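You operate a simulated robot arm through the tools that you are given. There is no shell and no other tool. Be economical: measure what you need, move in short steps, check, and stop when the job is done.

You are at the controls of a simulated robot arm. One attempt, no reset.

TASK
Take the white rolled socks and put it on top of the white sleeve board.

The check looks at the end state, three seconds after you hand in, the way a careful person would. Anything else that was tipped, shoved, dropped, spilled or broken makes it a failure.

THE ROBOT
A 7-joint arm with a two-finger parallel gripper, fixed in place. Base frame: the origin is at the foot of the arm, x ahead of it, y to its left, z up; the work surface is at about z = 0. Lengths are in m, angles in degrees, forces in N, time in s.
With the tool pointing down near the work surface it reaches from about 0.22 to 0.58 m from the base axis. Its first joint turns from -66.0 to 66.0 degrees. Payload 2.5 kg.
The TCP is the grasp point between the finger pads, 0.023 m short of the fingertips. In the tool frame z runs along the fingers and y along their closing line. The gripper opens to 0.094 m. The fingers are 0.038 m wide and 0.01 m thick; the gripper's body (0.054 by 0.096 m) begins 0.039 m behind the TCP.
Orientation is told as [roll, pitch, yaw] about the base's x, y, z axes, in that order, counted from this pose: with the fingers straight down and closing along the base's y, the tool's x points along the base's -x, its y along +y and its z along -z.

THE INTERFACE
- The arm moves only by the tool apply_moves. Its arguments are lists of equal length, an entry for each row: "xyz": the shift along the tool's x, y, z in m, a list of three; "spin": the turn about the tool's z in degrees; "grip": the closure, from 0 (fully open) to 1 (shut). In form: {"xyz": [[dx, dy, dz], ...], "spin": [spin, ...], "grip": [grip, ...]}. A call has 1 to 20 rows; each row is the pose to reach, as a shift and turn from the pose commanded when the call began, along the tool's axes at that moment. Each row takes 0.2 s and may step no farther than 0.05 m and 8.6 degrees from the row before; otherwise, or with a gripper value out of range, the whole call is refused. Where a pose cannot be reached the arm comes as near as it can. A force on the tool above 40 N (or 10 N above the force at the start of the call, whichever is more), or a blocked arm, ends the call early, and 0.2 s more pass. The fingers move at their own pace (about 0.108 m/s each) and stop on an object; they squeeze with about 27 N. The grip force told is the motor's: it shows also when the fingers shut on nothing. Time passes only in rows, and 0.2 s behind the last, so rows that repeat a pose let the fingers close. The reply holds the time, the measured pose of the TCP, the force on the tool along the base axes, the opening and the grip force, in the units named above and with some noise, and new pictures: "views" is both (left out), scene, wrist or none.
- Cameras (640 x 400 px; columns grow to the right, rows downward): "scene" is fixed at [0.1061, -0.4076, 0.5268]; the picture's right is [0.90, -0.44, 0.00], its down [-0.31, -0.64, -0.70] and it looks along [0.31, 0.63, -0.71] (base axes); focal length 316 px, centre (320, 200). "wrist" rides on the gripper at [-0.039, 0, -0.044] in the tool frame; the picture's right is [0.00, -1.00, 0.00], its down [0.97, 0.00, -0.24] and it looks along [0.24, 0.00, 0.97] (tool axes); focal length 218 px, centre (320, 200).
- pixel_to_xyz(camera, pixels): for up to 12 pixels [column, row] of the newest picture of that camera ("zoom" is the newest enlarged one), the place [x, y, z] in the base frame of the surface seen there, good to about 0.002 m. No time passes.
- inspect(camera, box): a new picture of the part [left, top, right, bottom] of that camera's present view, enlarged. No time passes.
- hand_in(): hands the job in; it is judged then, once.

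Keep the steps short. Do not move on a guess: measure, check each grasp and each placing, and mend mistakes. In all there are 60 turns and 120 pictures (those below and enlarged ones count). Leave the gripper open and the arm clear of the work at the hand-in unless told otherwise, and finish with a single line.

The tools are called after "Call:" as a command line: name --argument value ..., lists and objects as JSON in quotes. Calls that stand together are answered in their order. apply_moves: Moves the arm, as the interface text tells. Its arguments: {"type":"object","properties":{"xyz":{"type":"array","items":{"type":"array","items":{"type":"number"}}},"spin":{"type":"array","items":{"type":"number"}},"grip":{"type":"array","items":{"type":"number"}},"views":{"type":"string","enum":["both","scene","wrist","none"]}},"required":["xyz","spin","grip"]} The other tools are called the same way: pixel_to_xyz (camera, pixels) gives the place of the surface under pixels of a picture; inspect (camera, box) takes an enlarged picture of a part of a camera's view; hand_in () hands the job in.

At the start:

```text
t: 0.0
tool_pos: [0.3389, -0.0948, 0.2873]
ee_rot: [0.0, 0.0, 0.1]
ft_force: [0.3, 1.0, 0.1]
opening: 0.0941
grip_force: 0.2
```

scene: 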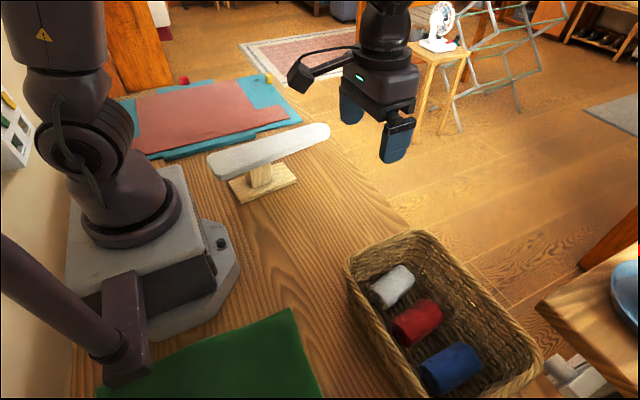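
wrist: 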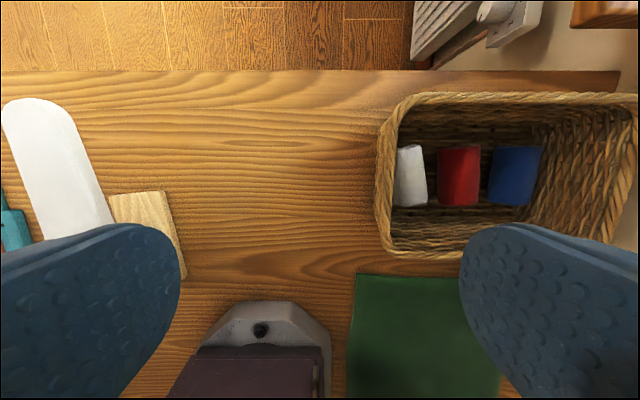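

I see the white socks in the basket at scene (392,286), and the white sleeve board at scene (268,150). I will measure both and the basket rim.

Call:
pixel_to_xyz --camera "scene" --pixels '[[392, 286], [375, 290], [408, 270], [400, 295], [417, 322], [350, 262], [415, 235], [535, 355], [215, 165], [268, 150], [325, 130], [262, 190]]'

Call:
pixel_to_xyz --camera "wrist" --pixels '[[410, 150], [410, 175], [410, 203], [400, 175], [425, 175], [440, 175], [385, 170], [430, 98], [430, 252], [395, 225], [40, 110], [85, 210]]'

Call:
inspect --camera "scene" --box '[340, 220, 500, 320]'

Call:
inspect --camera "wrist" --box '[370, 80, 530, 270]'

```text
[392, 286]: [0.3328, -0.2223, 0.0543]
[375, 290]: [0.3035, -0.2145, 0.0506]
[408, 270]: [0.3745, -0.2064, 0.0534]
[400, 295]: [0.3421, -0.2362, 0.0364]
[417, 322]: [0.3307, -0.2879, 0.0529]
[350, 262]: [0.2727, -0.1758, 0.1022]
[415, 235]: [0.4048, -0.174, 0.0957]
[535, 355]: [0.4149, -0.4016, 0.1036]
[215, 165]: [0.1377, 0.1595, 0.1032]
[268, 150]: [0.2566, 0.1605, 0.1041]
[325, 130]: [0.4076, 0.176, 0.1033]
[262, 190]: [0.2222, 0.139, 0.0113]
```

```text
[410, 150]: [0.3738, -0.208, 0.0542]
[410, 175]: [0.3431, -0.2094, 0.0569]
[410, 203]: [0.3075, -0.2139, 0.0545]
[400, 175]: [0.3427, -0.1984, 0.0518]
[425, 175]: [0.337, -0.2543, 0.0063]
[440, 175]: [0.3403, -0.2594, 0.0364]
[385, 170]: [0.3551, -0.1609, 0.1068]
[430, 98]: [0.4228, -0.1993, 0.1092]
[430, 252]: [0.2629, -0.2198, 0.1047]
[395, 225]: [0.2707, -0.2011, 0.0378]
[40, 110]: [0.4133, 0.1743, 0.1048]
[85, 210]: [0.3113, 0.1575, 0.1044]
```

```text
4.00 times, centred on (420, 270) of scene
```

zoom: 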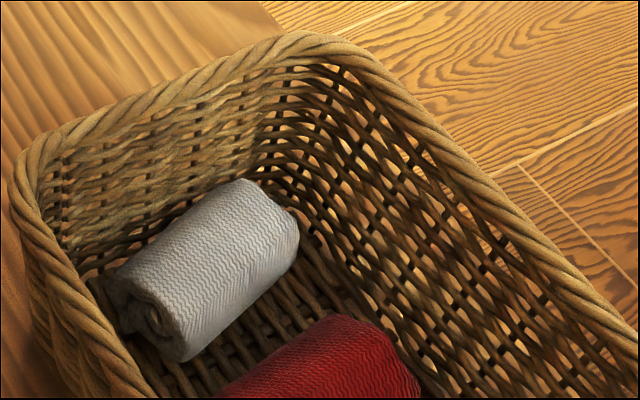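

```text
2.11 times, centred on (450, 175) of wrist
```

zoom: 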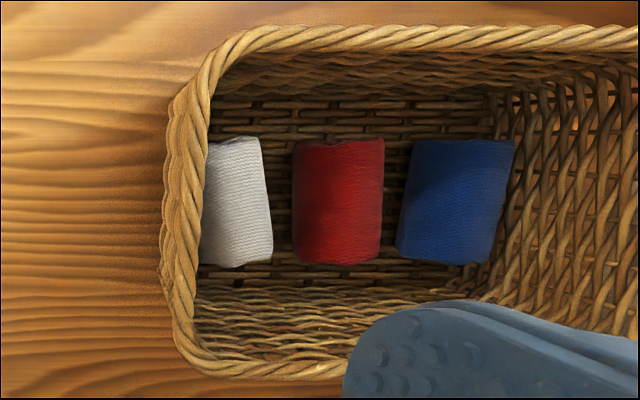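

The sock roll lies along x, about x 0.30–0.38, y −0.185 to −0.236, top z 0.057. The near rim at y≈−0.17, z 0.107 would catch the gripper body if it closed along y. So I'll close along the roll's length (x). I'll move above it first and turn +90°.

Call:
apply_moves --xyz '[[0, -0.03, 0], [0, -0.06, 0], [0, -0.09, 0], [0, -0.115, 0], [0, -0.115, 0], [0, -0.115, 0], [0, -0.115, 0], [0, -0.115, 0], [0, -0.115, 0], [0, -0.115, 0], [0, -0.115, 0], [0, -0.115, 0]]' --spin '[8.5, 17, 25.5, 34, 42.5, 51, 59.5, 68, 76.5, 85, 90, 90]' --grip '[0, 0, 0, 0, 0, 0, 0, 0, 0, 0, 0, 0]'

```text
t: 2.6
tool_pos: [0.34, -0.2096, 0.2859]
ee_rot: [0.0, 0.0, -90.1]
ft_force: [-0.4, 0.1, 0.1]
opening: 0.0941
grip_force: 0.2
```

scene: 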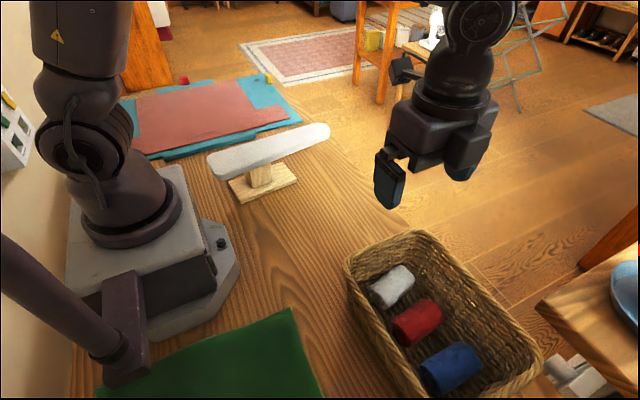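
wrist: 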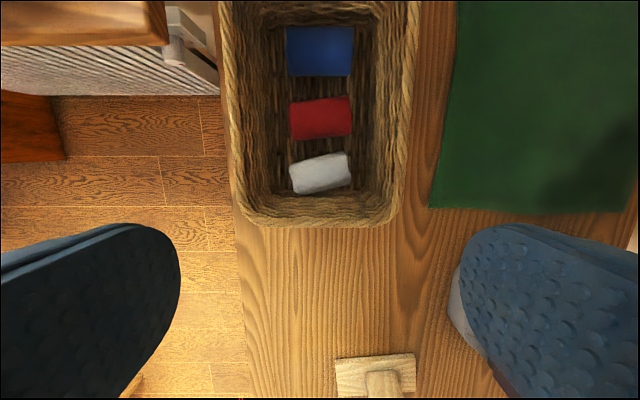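

The camera is now on the basket's inner side, and the socks show at wrist (320,173), slightly rotated. I'll enlarge that part to find the exact ends.

Call:
inspect --camera "wrist" --box '[240, 130, 400, 230]'

Call:
inspect --camera "scene" --box '[340, 100, 520, 220]'

Call:
pixel_to_xyz --camera "wrist" --pixels '[[293, 170], [295, 180], [297, 190], [347, 158], [348, 170], [349, 180], [320, 160], [322, 175], [325, 186], [320, 137], [262, 175], [375, 175]]'

```text
4.00 times, centred on (320, 180) of wrist
```

zoom: 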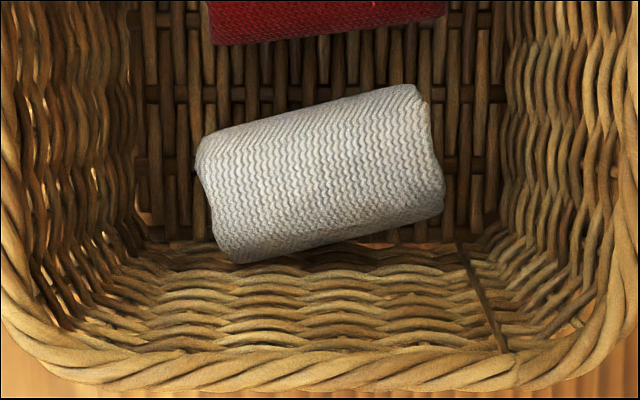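

```text
3.33 times, centred on (430, 160) of scene
```

zoom: 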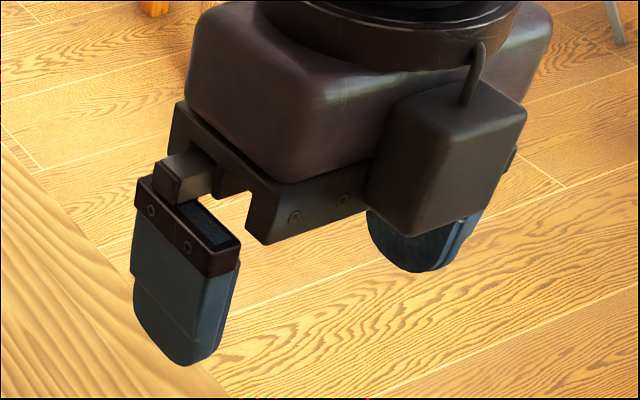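

```text
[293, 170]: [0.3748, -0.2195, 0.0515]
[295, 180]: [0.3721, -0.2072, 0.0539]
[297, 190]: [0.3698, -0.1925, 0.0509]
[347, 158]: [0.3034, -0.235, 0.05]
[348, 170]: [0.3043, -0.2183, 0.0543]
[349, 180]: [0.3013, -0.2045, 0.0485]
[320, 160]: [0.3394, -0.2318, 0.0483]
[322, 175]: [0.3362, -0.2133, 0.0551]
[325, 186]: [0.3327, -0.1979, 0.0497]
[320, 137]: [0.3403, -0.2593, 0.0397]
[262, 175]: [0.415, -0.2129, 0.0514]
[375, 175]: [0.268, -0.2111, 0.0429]
```

The socks are centred at about (0.338, −0.212), yawed about 10° and 0.076 m long. I need the inner edge of the rim near the gripper body, so I'll measure zoom pixels along it.

Call:
pixel_to_xyz --camera "zoom" --pixels '[[320, 160]]'

Call:
pixel_to_xyz --camera "wrist" --pixels '[[270, 214], [285, 216], [300, 217], [320, 217], [340, 217], [355, 216], [370, 214], [300, 205], [320, 205], [249, 200], [394, 195], [320, 197]]'

```text
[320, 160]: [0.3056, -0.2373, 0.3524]
```

```text
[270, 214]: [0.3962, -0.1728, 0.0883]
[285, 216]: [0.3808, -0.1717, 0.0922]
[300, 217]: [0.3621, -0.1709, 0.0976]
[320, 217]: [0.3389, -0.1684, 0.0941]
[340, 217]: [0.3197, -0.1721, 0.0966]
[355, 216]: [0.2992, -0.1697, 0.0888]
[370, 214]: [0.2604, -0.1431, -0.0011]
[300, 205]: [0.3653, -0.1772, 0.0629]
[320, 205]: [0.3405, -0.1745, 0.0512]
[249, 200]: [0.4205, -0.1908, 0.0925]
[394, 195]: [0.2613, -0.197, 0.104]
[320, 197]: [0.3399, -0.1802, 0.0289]
```

The rim's inner face is at y≈−0.171. With the TCP at y −0.216 and about 9° of yaw, the body clears it by about 1 cm. I'll descend to just above the rim and check there.

Call:
apply_moves --xyz '[[-0.0064, -0.002, 0], [-0.0064, -0.002, 0.03], [-0.0064, -0.002, 0.06], [-0.0064, -0.002, 0.09], [-0.0064, -0.002, 0.12], [-0.0064, -0.002, 0.151], [-0.0064, -0.002, 0.151]]' --spin '[-4, -9, -9, -9, -9, -9, -9]' --grip '[0, 0, 0, 0, 0, 0, 0]'

```text
t: 4.2
tool_pos: [0.3368, -0.2175, 0.138]
ee_rot: [0.0, 0.0, -81.0]
ft_force: [-0.2, 1.0, 0.0]
opening: 0.0942
grip_force: 0.1
```

scene: 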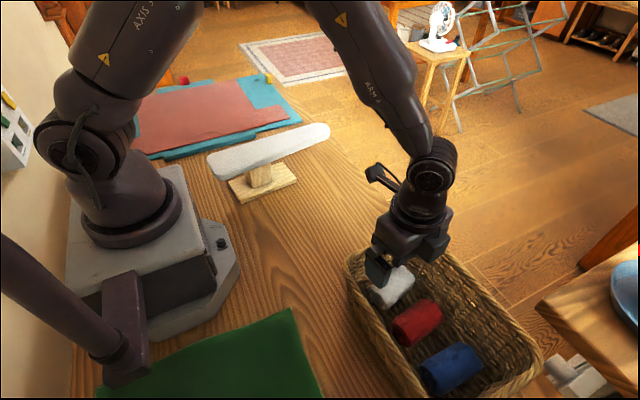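
wrist: 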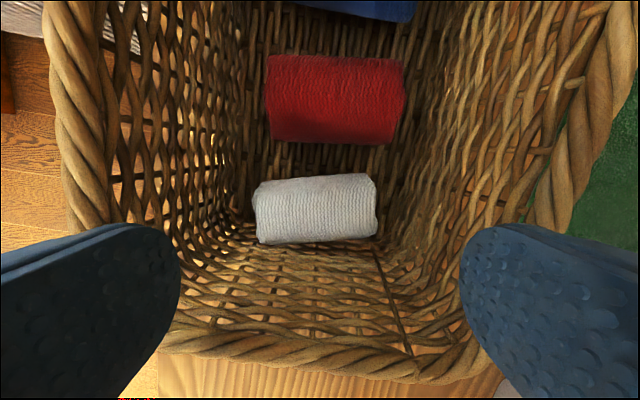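

The socks sit centred between the fingers (wrist col 316 against 320). I'll nudge +0.002 along tool y and descend part way.

Call:
apply_moves --xyz '[[0.001, 0.002, 0.02], [0.001, 0.002, 0.04], [0.001, 0.002, 0.055], [0.001, 0.002, 0.055]]' --spin '[-2, -2, -2, -2]' --grip '[0, 0, 0, 0]'

```text
t: 5.2
tool_pos: [0.3401, -0.2155, 0.0829]
ee_rot: [0.0, 0.0, -79.0]
ft_force: [0.0, -0.2, 0.5]
opening: 0.0939
grip_force: 0.1
```

scene: 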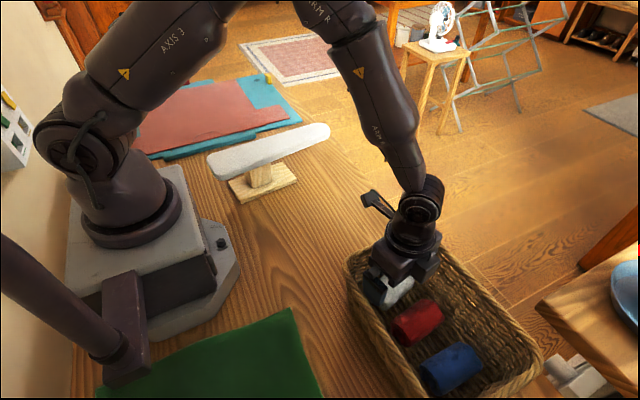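
wrist: 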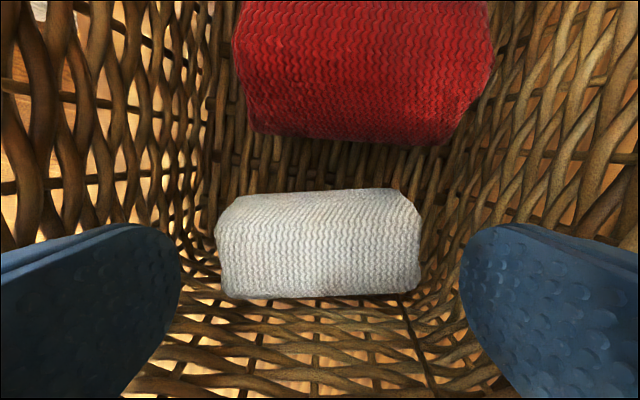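

The socks lie between the fingers (cols 215–420) with room on both sides. I'll descend the remaining 0.04 m to about z 0.043.

Call:
apply_moves --xyz '[[0, 0, 0.015], [0, 0, 0.03], [0, 0, 0.04], [0, 0, 0.04]]' --spin '[0, 0, 0, 0]' --grip '[0, 0, 0, 0]'

```text
t: 6.2
tool_pos: [0.3394, -0.214, 0.0436]
ee_rot: [0.0, 0.0, -79.0]
ft_force: [-0.1, -0.1, 0.0]
opening: 0.0941
grip_force: 0.0
```

scene: 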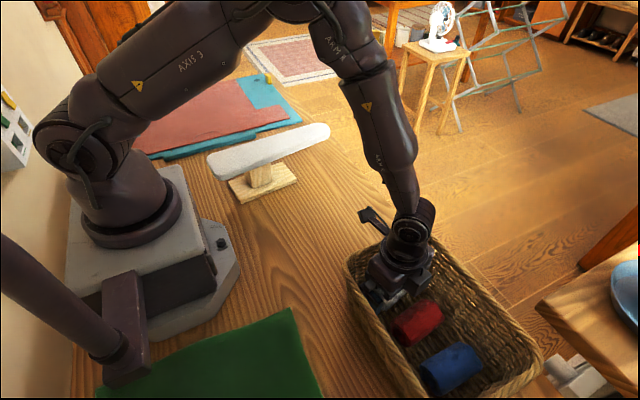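
wrist: 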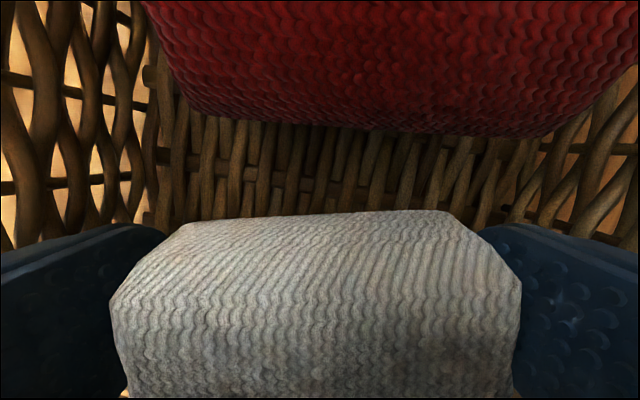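

No contact forces, and the socks are between the pads. I'll close now.

Call:
apply_moves --xyz '[[0, 0, 0], [0, 0, 0], [0, 0, 0], [0, 0, 0]]' --spin '[0, 0, 0, 0]' --grip '[0.5, 1, 1, 1]' --views "wrist"

```text
t: 7.2
tool_pos: [0.3397, -0.2138, 0.0424]
ee_rot: [0.0, 0.0, -79.0]
ft_force: [0.2, 0.2, 0.6]
opening: 0.0753
grip_force: 26.8
```

wrist: 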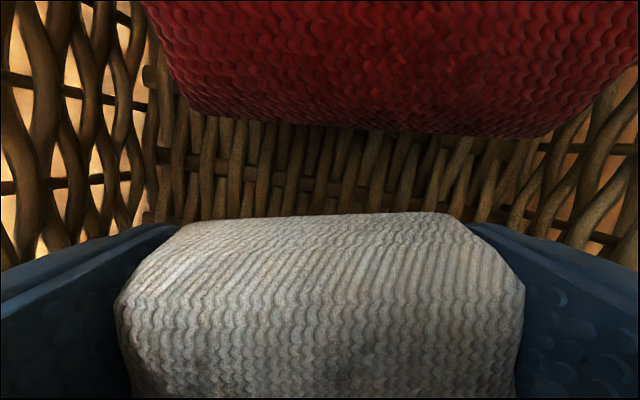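

The fingers hold the socks at 0.075 m with 27 N. I'll lift slowly, straight up, to about z 0.21.

Call:
apply_moves --xyz '[[0, 0, -0.01], [0, 0, -0.025], [0, 0, -0.045], [0, 0, -0.07], [0, 0, -0.1], [0, 0, -0.13], [0, 0, -0.165], [0, 0, -0.165]]' --spin '[0, 0, 0, 0, 0, 0, 0, 0]' --grip '[1, 1, 1, 1, 1, 1, 1, 1]'

```text
t: 9.0
tool_pos: [0.339, -0.2146, 0.2058]
ee_rot: [0.1, 0.0, -79.0]
ft_force: [-0.1, 0.0, 0.4]
opening: 0.0752
grip_force: 27.1
```

scene: 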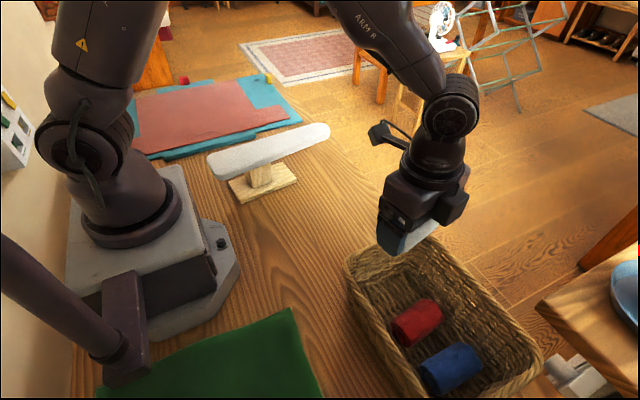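
wrist: 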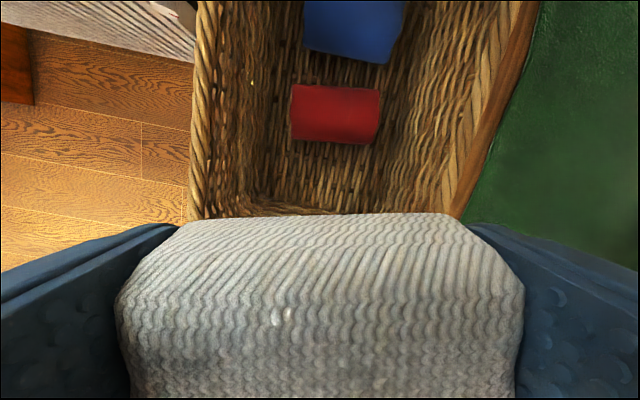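

The socks are held and clear of the basket, and red and blue look unmoved. Now I'll measure the sleeve board's edges, post and foot.

Call:
inspect --camera "scene" --box '[190, 100, 350, 220]'

Call:
pixel_to_xyz --camera "scene" --pixels '[[240, 146], [245, 164], [265, 140], [272, 158], [295, 131], [300, 150], [260, 176], [262, 186], [229, 182], [242, 201], [297, 180], [284, 165]]'

```text
3.33 times, centred on (270, 160) of scene
```

zoom: 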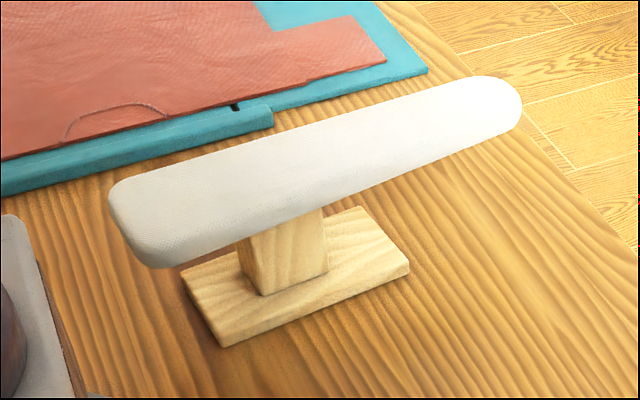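

```text
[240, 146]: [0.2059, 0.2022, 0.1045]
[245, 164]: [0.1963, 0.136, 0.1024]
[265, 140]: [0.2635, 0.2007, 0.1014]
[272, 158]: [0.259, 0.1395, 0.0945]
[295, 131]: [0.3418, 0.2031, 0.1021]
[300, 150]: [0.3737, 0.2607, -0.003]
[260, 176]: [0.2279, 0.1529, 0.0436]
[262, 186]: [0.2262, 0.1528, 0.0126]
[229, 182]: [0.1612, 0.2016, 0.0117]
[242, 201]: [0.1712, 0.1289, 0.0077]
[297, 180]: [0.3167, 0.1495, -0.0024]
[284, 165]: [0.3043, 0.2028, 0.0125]
```

The board top is at z 0.104, y 0.137–0.202 at x≈0.25, with post and foot centred near x 0.235. I'll carry the socks at z≈0.206 to (0.25, 0.17), turning to lie along the board.

Call:
apply_moves --xyz '[[0.02, -0.0007, 0], [0.055, -0.0019, 0], [0.095, -0.0033, 0], [0.135, -0.0048, 0], [0.175, -0.0062, 0], [0.215, -0.0076, 0], [0.255, -0.009, 0], [0.295, -0.0104, 0], [0.335, -0.0118, 0], [0.37, -0.013, 0], [0.3947, -0.0139, 0], [0.3947, -0.0139, 0]]' --spin '[0, 1, 2, 3, 4, 5, 6, 7, 8, 8, 8, 8]' --grip '[1, 1, 1, 1, 1, 1, 1, 1, 1, 1, 1, 1]'

```text
t: 11.6
tool_pos: [0.252, 0.1705, 0.207]
ee_rot: [0.0, 0.0, -87.0]
ft_force: [0.2, -0.4, 0.5]
opening: 0.0748
grip_force: 27.5
```

scene: 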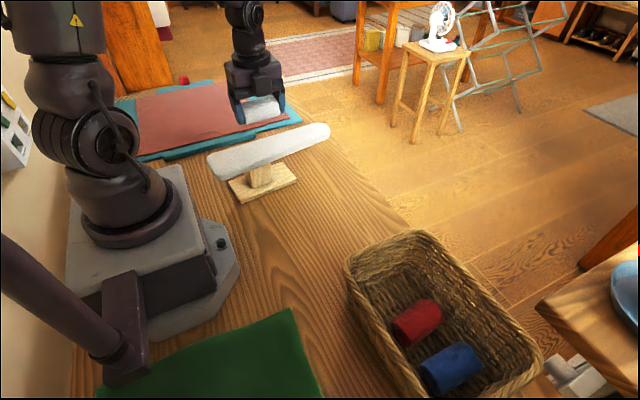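
wrist: 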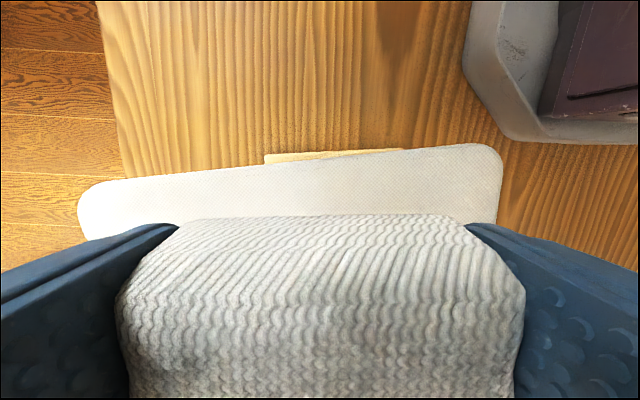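

The socks hang over the board. I'll lower to about z 0.155, above contact, and look.

Call:
apply_moves --xyz '[[0, 0, 0.02], [0, 0, 0.04], [0, 0, 0.052], [0, 0, 0.052]]' --spin '[0, 0, 0, 0]' --grip '[1, 1, 1, 1]' --views "none"

Call:
inspect --camera "scene" --box '[190, 80, 350, 200]'

```text
t: 12.6
tool_pos: [0.2514, 0.1685, 0.1548]
ee_rot: [0.0, 0.0, -86.9]
ft_force: [-0.3, 0.0, -0.7]
opening: 0.0745
grip_force: 27.0
```

```text
3.33 times, centred on (270, 140) of scene
```

zoom: 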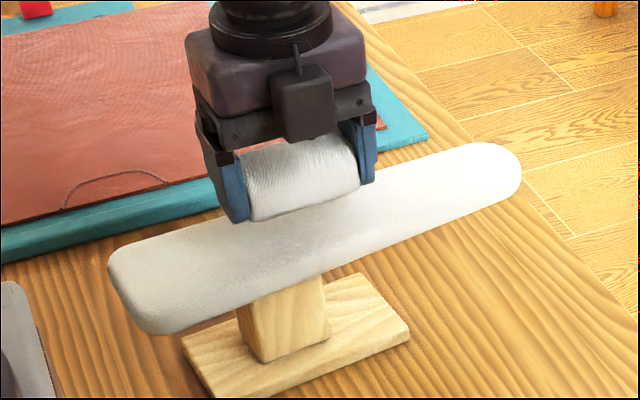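

The socks are close above the board and aligned with it. I'll lower in 2–3 mm steps and watch for upward force.

Call:
apply_moves --xyz '[[0, 0, 0.003], [0, 0, 0.006], [0, 0, 0.008], [0, 0, 0.008]]' --spin '[0, 0, 0, 0]' --grip '[1, 1, 1, 1]' --views "none"

Call:
inspect --camera "scene" --box '[190, 80, 350, 200]'

```text
t: 13.6
tool_pos: [0.251, 0.1697, 0.1462]
ee_rot: [0.0, 0.0, -87.0]
ft_force: [-0.2, 0.3, 0.5]
opening: 0.0743
grip_force: 26.5
```

```text
3.33 times, centred on (270, 140) of scene
```

zoom: 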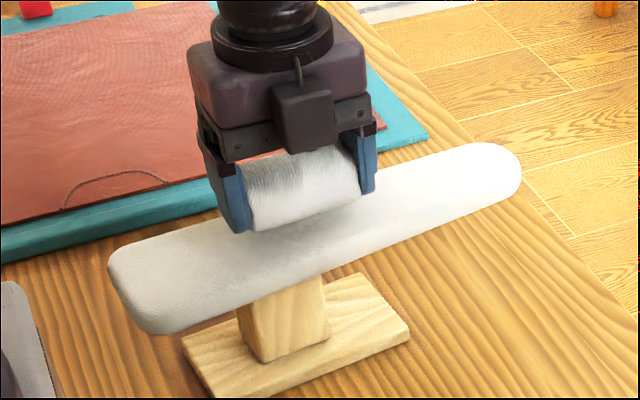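

No contact yet at z 0.146. I'll keep going down in 1.5 mm steps.

Call:
apply_moves --xyz '[[0, 0, 0.0015], [0, 0, 0.003], [0, 0, 0.003]]' --spin '[0, 0, 0]' --grip '[1, 1, 1]' --views "none"

```text
t: 14.4
tool_pos: [0.2498, 0.1695, 0.1431]
ee_rot: [0.0, 0.0, -87.0]
ft_force: [-0.6, 0.2, 0.0]
opening: 0.0746
grip_force: 27.1
```

Still no force. Two more millimetres.

Call:
apply_moves --xyz '[[0, 0, 0.001], [0, 0, 0.002], [0, 0, 0.002]]' --spin '[0, 0, 0]' --grip '[1, 1, 1]' --views "none"

Call:
inspect --camera "scene" --box '[230, 90, 310, 150]'

```text
t: 15.2
tool_pos: [0.2516, 0.1692, 0.1409]
ee_rot: [0.0, 0.0, -87.0]
ft_force: [0.2, -0.1, 0.0]
opening: 0.0746
grip_force: 26.6
```

```text
6.67 times, centred on (270, 120) of scene
```

zoom: 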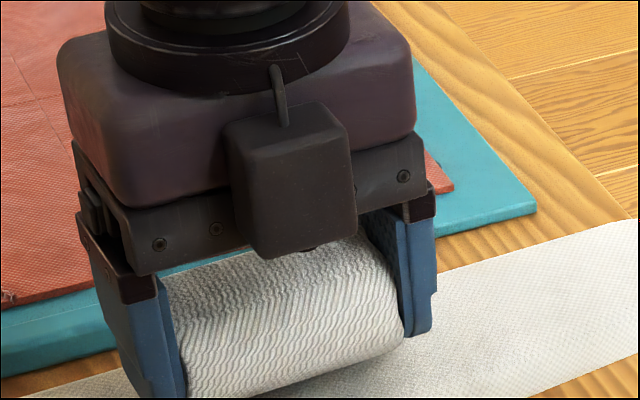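

The bottom must be very near. I'll go down another 1 mm per row, with a stop after 3 mm.

Call:
apply_moves --xyz '[[0, 0, 0.001], [0, 0, 0.002], [0, 0, 0.003], [0, 0, 0.003]]' --spin '[0, 0, 0, 0]' --grip '[1, 1, 1, 1]' --views "none"

Call:
inspect --camera "scene" --box '[230, 110, 310, 170]'

```text
t: 16.2
tool_pos: [0.2514, 0.1691, 0.1384]
ee_rot: [0.2, 0.1, -87.0]
ft_force: [-6.3, -1.5, 28.1]
opening: 0.0743
grip_force: 27.1
```

```text
6.67 times, centred on (270, 140) of scene
```

zoom: 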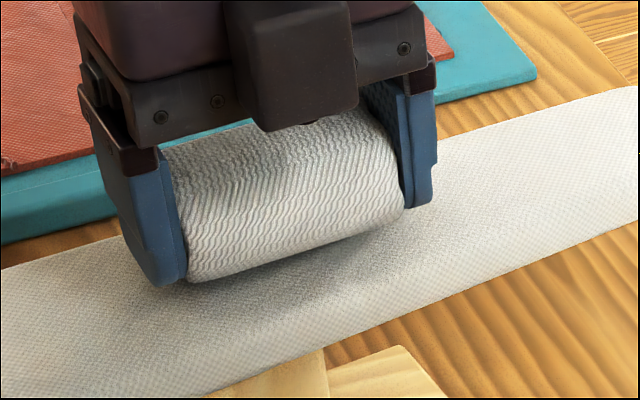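

Contact: 28 N upward. I'll ease back about 1.5 mm to unload.

Call:
apply_moves --xyz '[[0, 0, -0.001], [0, 0, -0.0015], [0, 0, -0.0015]]' --spin '[0, 0, 0]' --grip '[1, 1, 1]' --views "none"

```text
t: 17.0
tool_pos: [0.2509, 0.1694, 0.1397]
ee_rot: [-0.1, 0.0, -87.0]
ft_force: [-1.2, 0.7, -0.4]
opening: 0.0746
grip_force: 26.8
```

It is unloaded and the socks are touching or within a millimetre. I'll open gently and hold still.

Call:
apply_moves --xyz '[[0, 0, 0], [0, 0, 0], [0, 0, 0], [0, 0, 0], [0, 0, 0], [0, 0, 0], [0, 0, 0]]' --spin '[0, 0, 0, 0, 0, 0, 0]' --grip '[0.2, 0.17, 0.14, 0.1, 0.05, 0, 0]'

Call:
inspect --camera "scene" --box '[230, 110, 310, 170]'

```text
t: 18.6
tool_pos: [0.2497, 0.169, 0.1395]
ee_rot: [-0.1, -0.1, -87.0]
ft_force: [-0.2, -0.5, -0.4]
opening: 0.0939
grip_force: 0.1
```

scene: 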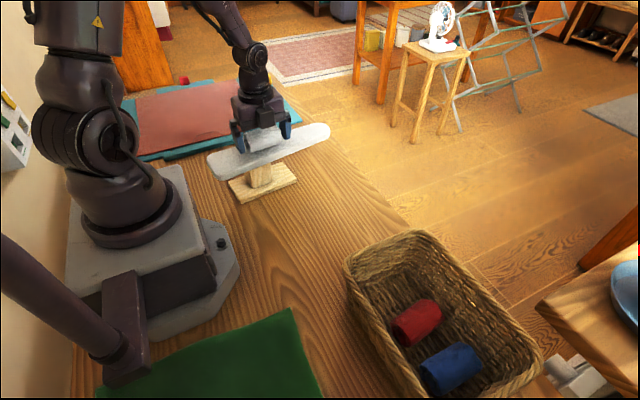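
wrist: 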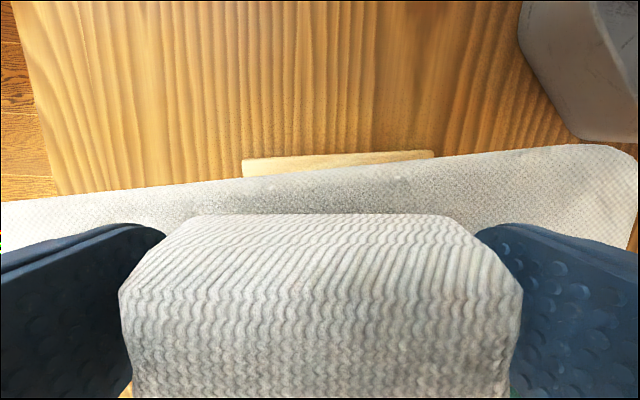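

```text
6.67 times, centred on (270, 140) of scene
```

zoom: 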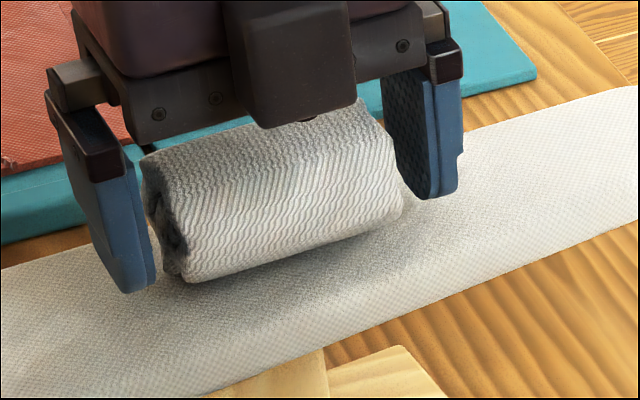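

The socks rest on the board and both fingers are clear of the ends. I'll rise straight up 0.12 m.

Call:
apply_moves --xyz '[[0, 0, -0.01], [0, 0, -0.025], [0, 0, -0.05], [0, 0, -0.085], [0, 0, -0.12], [0, 0, -0.12], [0, 0, -0.12]]' --spin '[0, 0, 0, 0, 0, 0, 0]' --grip '[0, 0, 0, 0, 0, 0, 0]'

Call:
inspect --camera "scene" --box '[190, 90, 350, 210]'

```text
t: 20.2
tool_pos: [0.251, 0.1723, 0.26]
ee_rot: [0.0, -0.1, -87.0]
ft_force: [0.6, -0.8, 0.3]
opening: 0.0945
grip_force: 0.0
```

scene: 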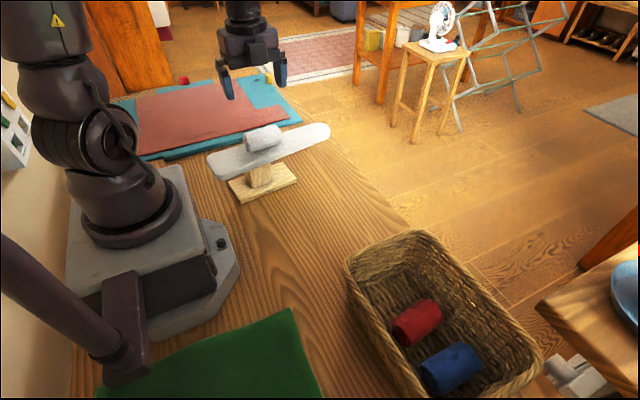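
wrist: 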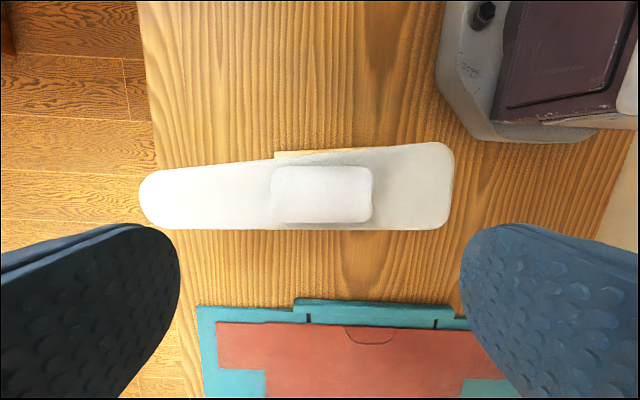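

```text
3.33 times, centred on (270, 150) of scene
```

zoom: 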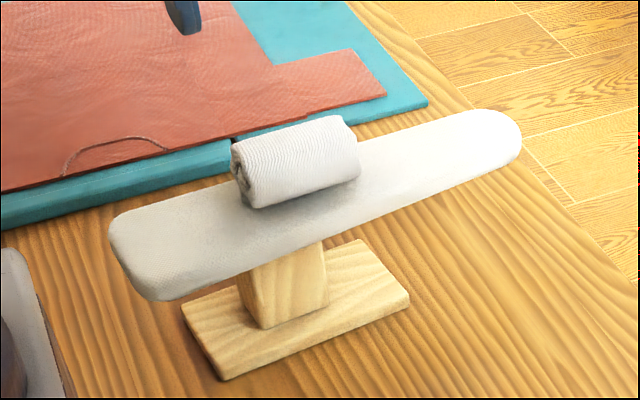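

The socks rest on top of the board, which hasn't moved, and the other socks are undisturbed. I'll wait a second and compare, to make sure nothing is rolling.

Call:
apply_moves --xyz '[[0, 0, 0], [0, 0, 0], [0, 0, 0], [0, 0, 0], [0, 0, 0], [0, 0, 0], [0, 0, 0], [0, 0, 0]]' --spin '[0, 0, 0, 0, 0, 0, 0, 0]' --grip '[0, 0, 0, 0, 0, 0, 0, 0]' --views "wrist"

```text
t: 22.0
tool_pos: [0.2522, 0.1726, 0.2604]
ee_rot: [0.0, 0.0, -87.1]
ft_force: [-0.1, -0.1, -0.6]
opening: 0.0938
grip_force: 0.1
```

wrist: 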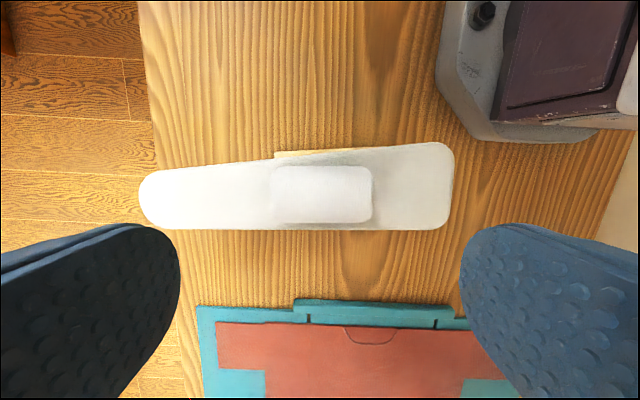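

The socks have not moved, the gripper is open and the arm is clear. I'm handing in.

Call:
hand_in

```text
The job is handed in.
```

The white rolled socks are resting on top of the white sleeve board, nothing else was disturbed, and the job is handed in.
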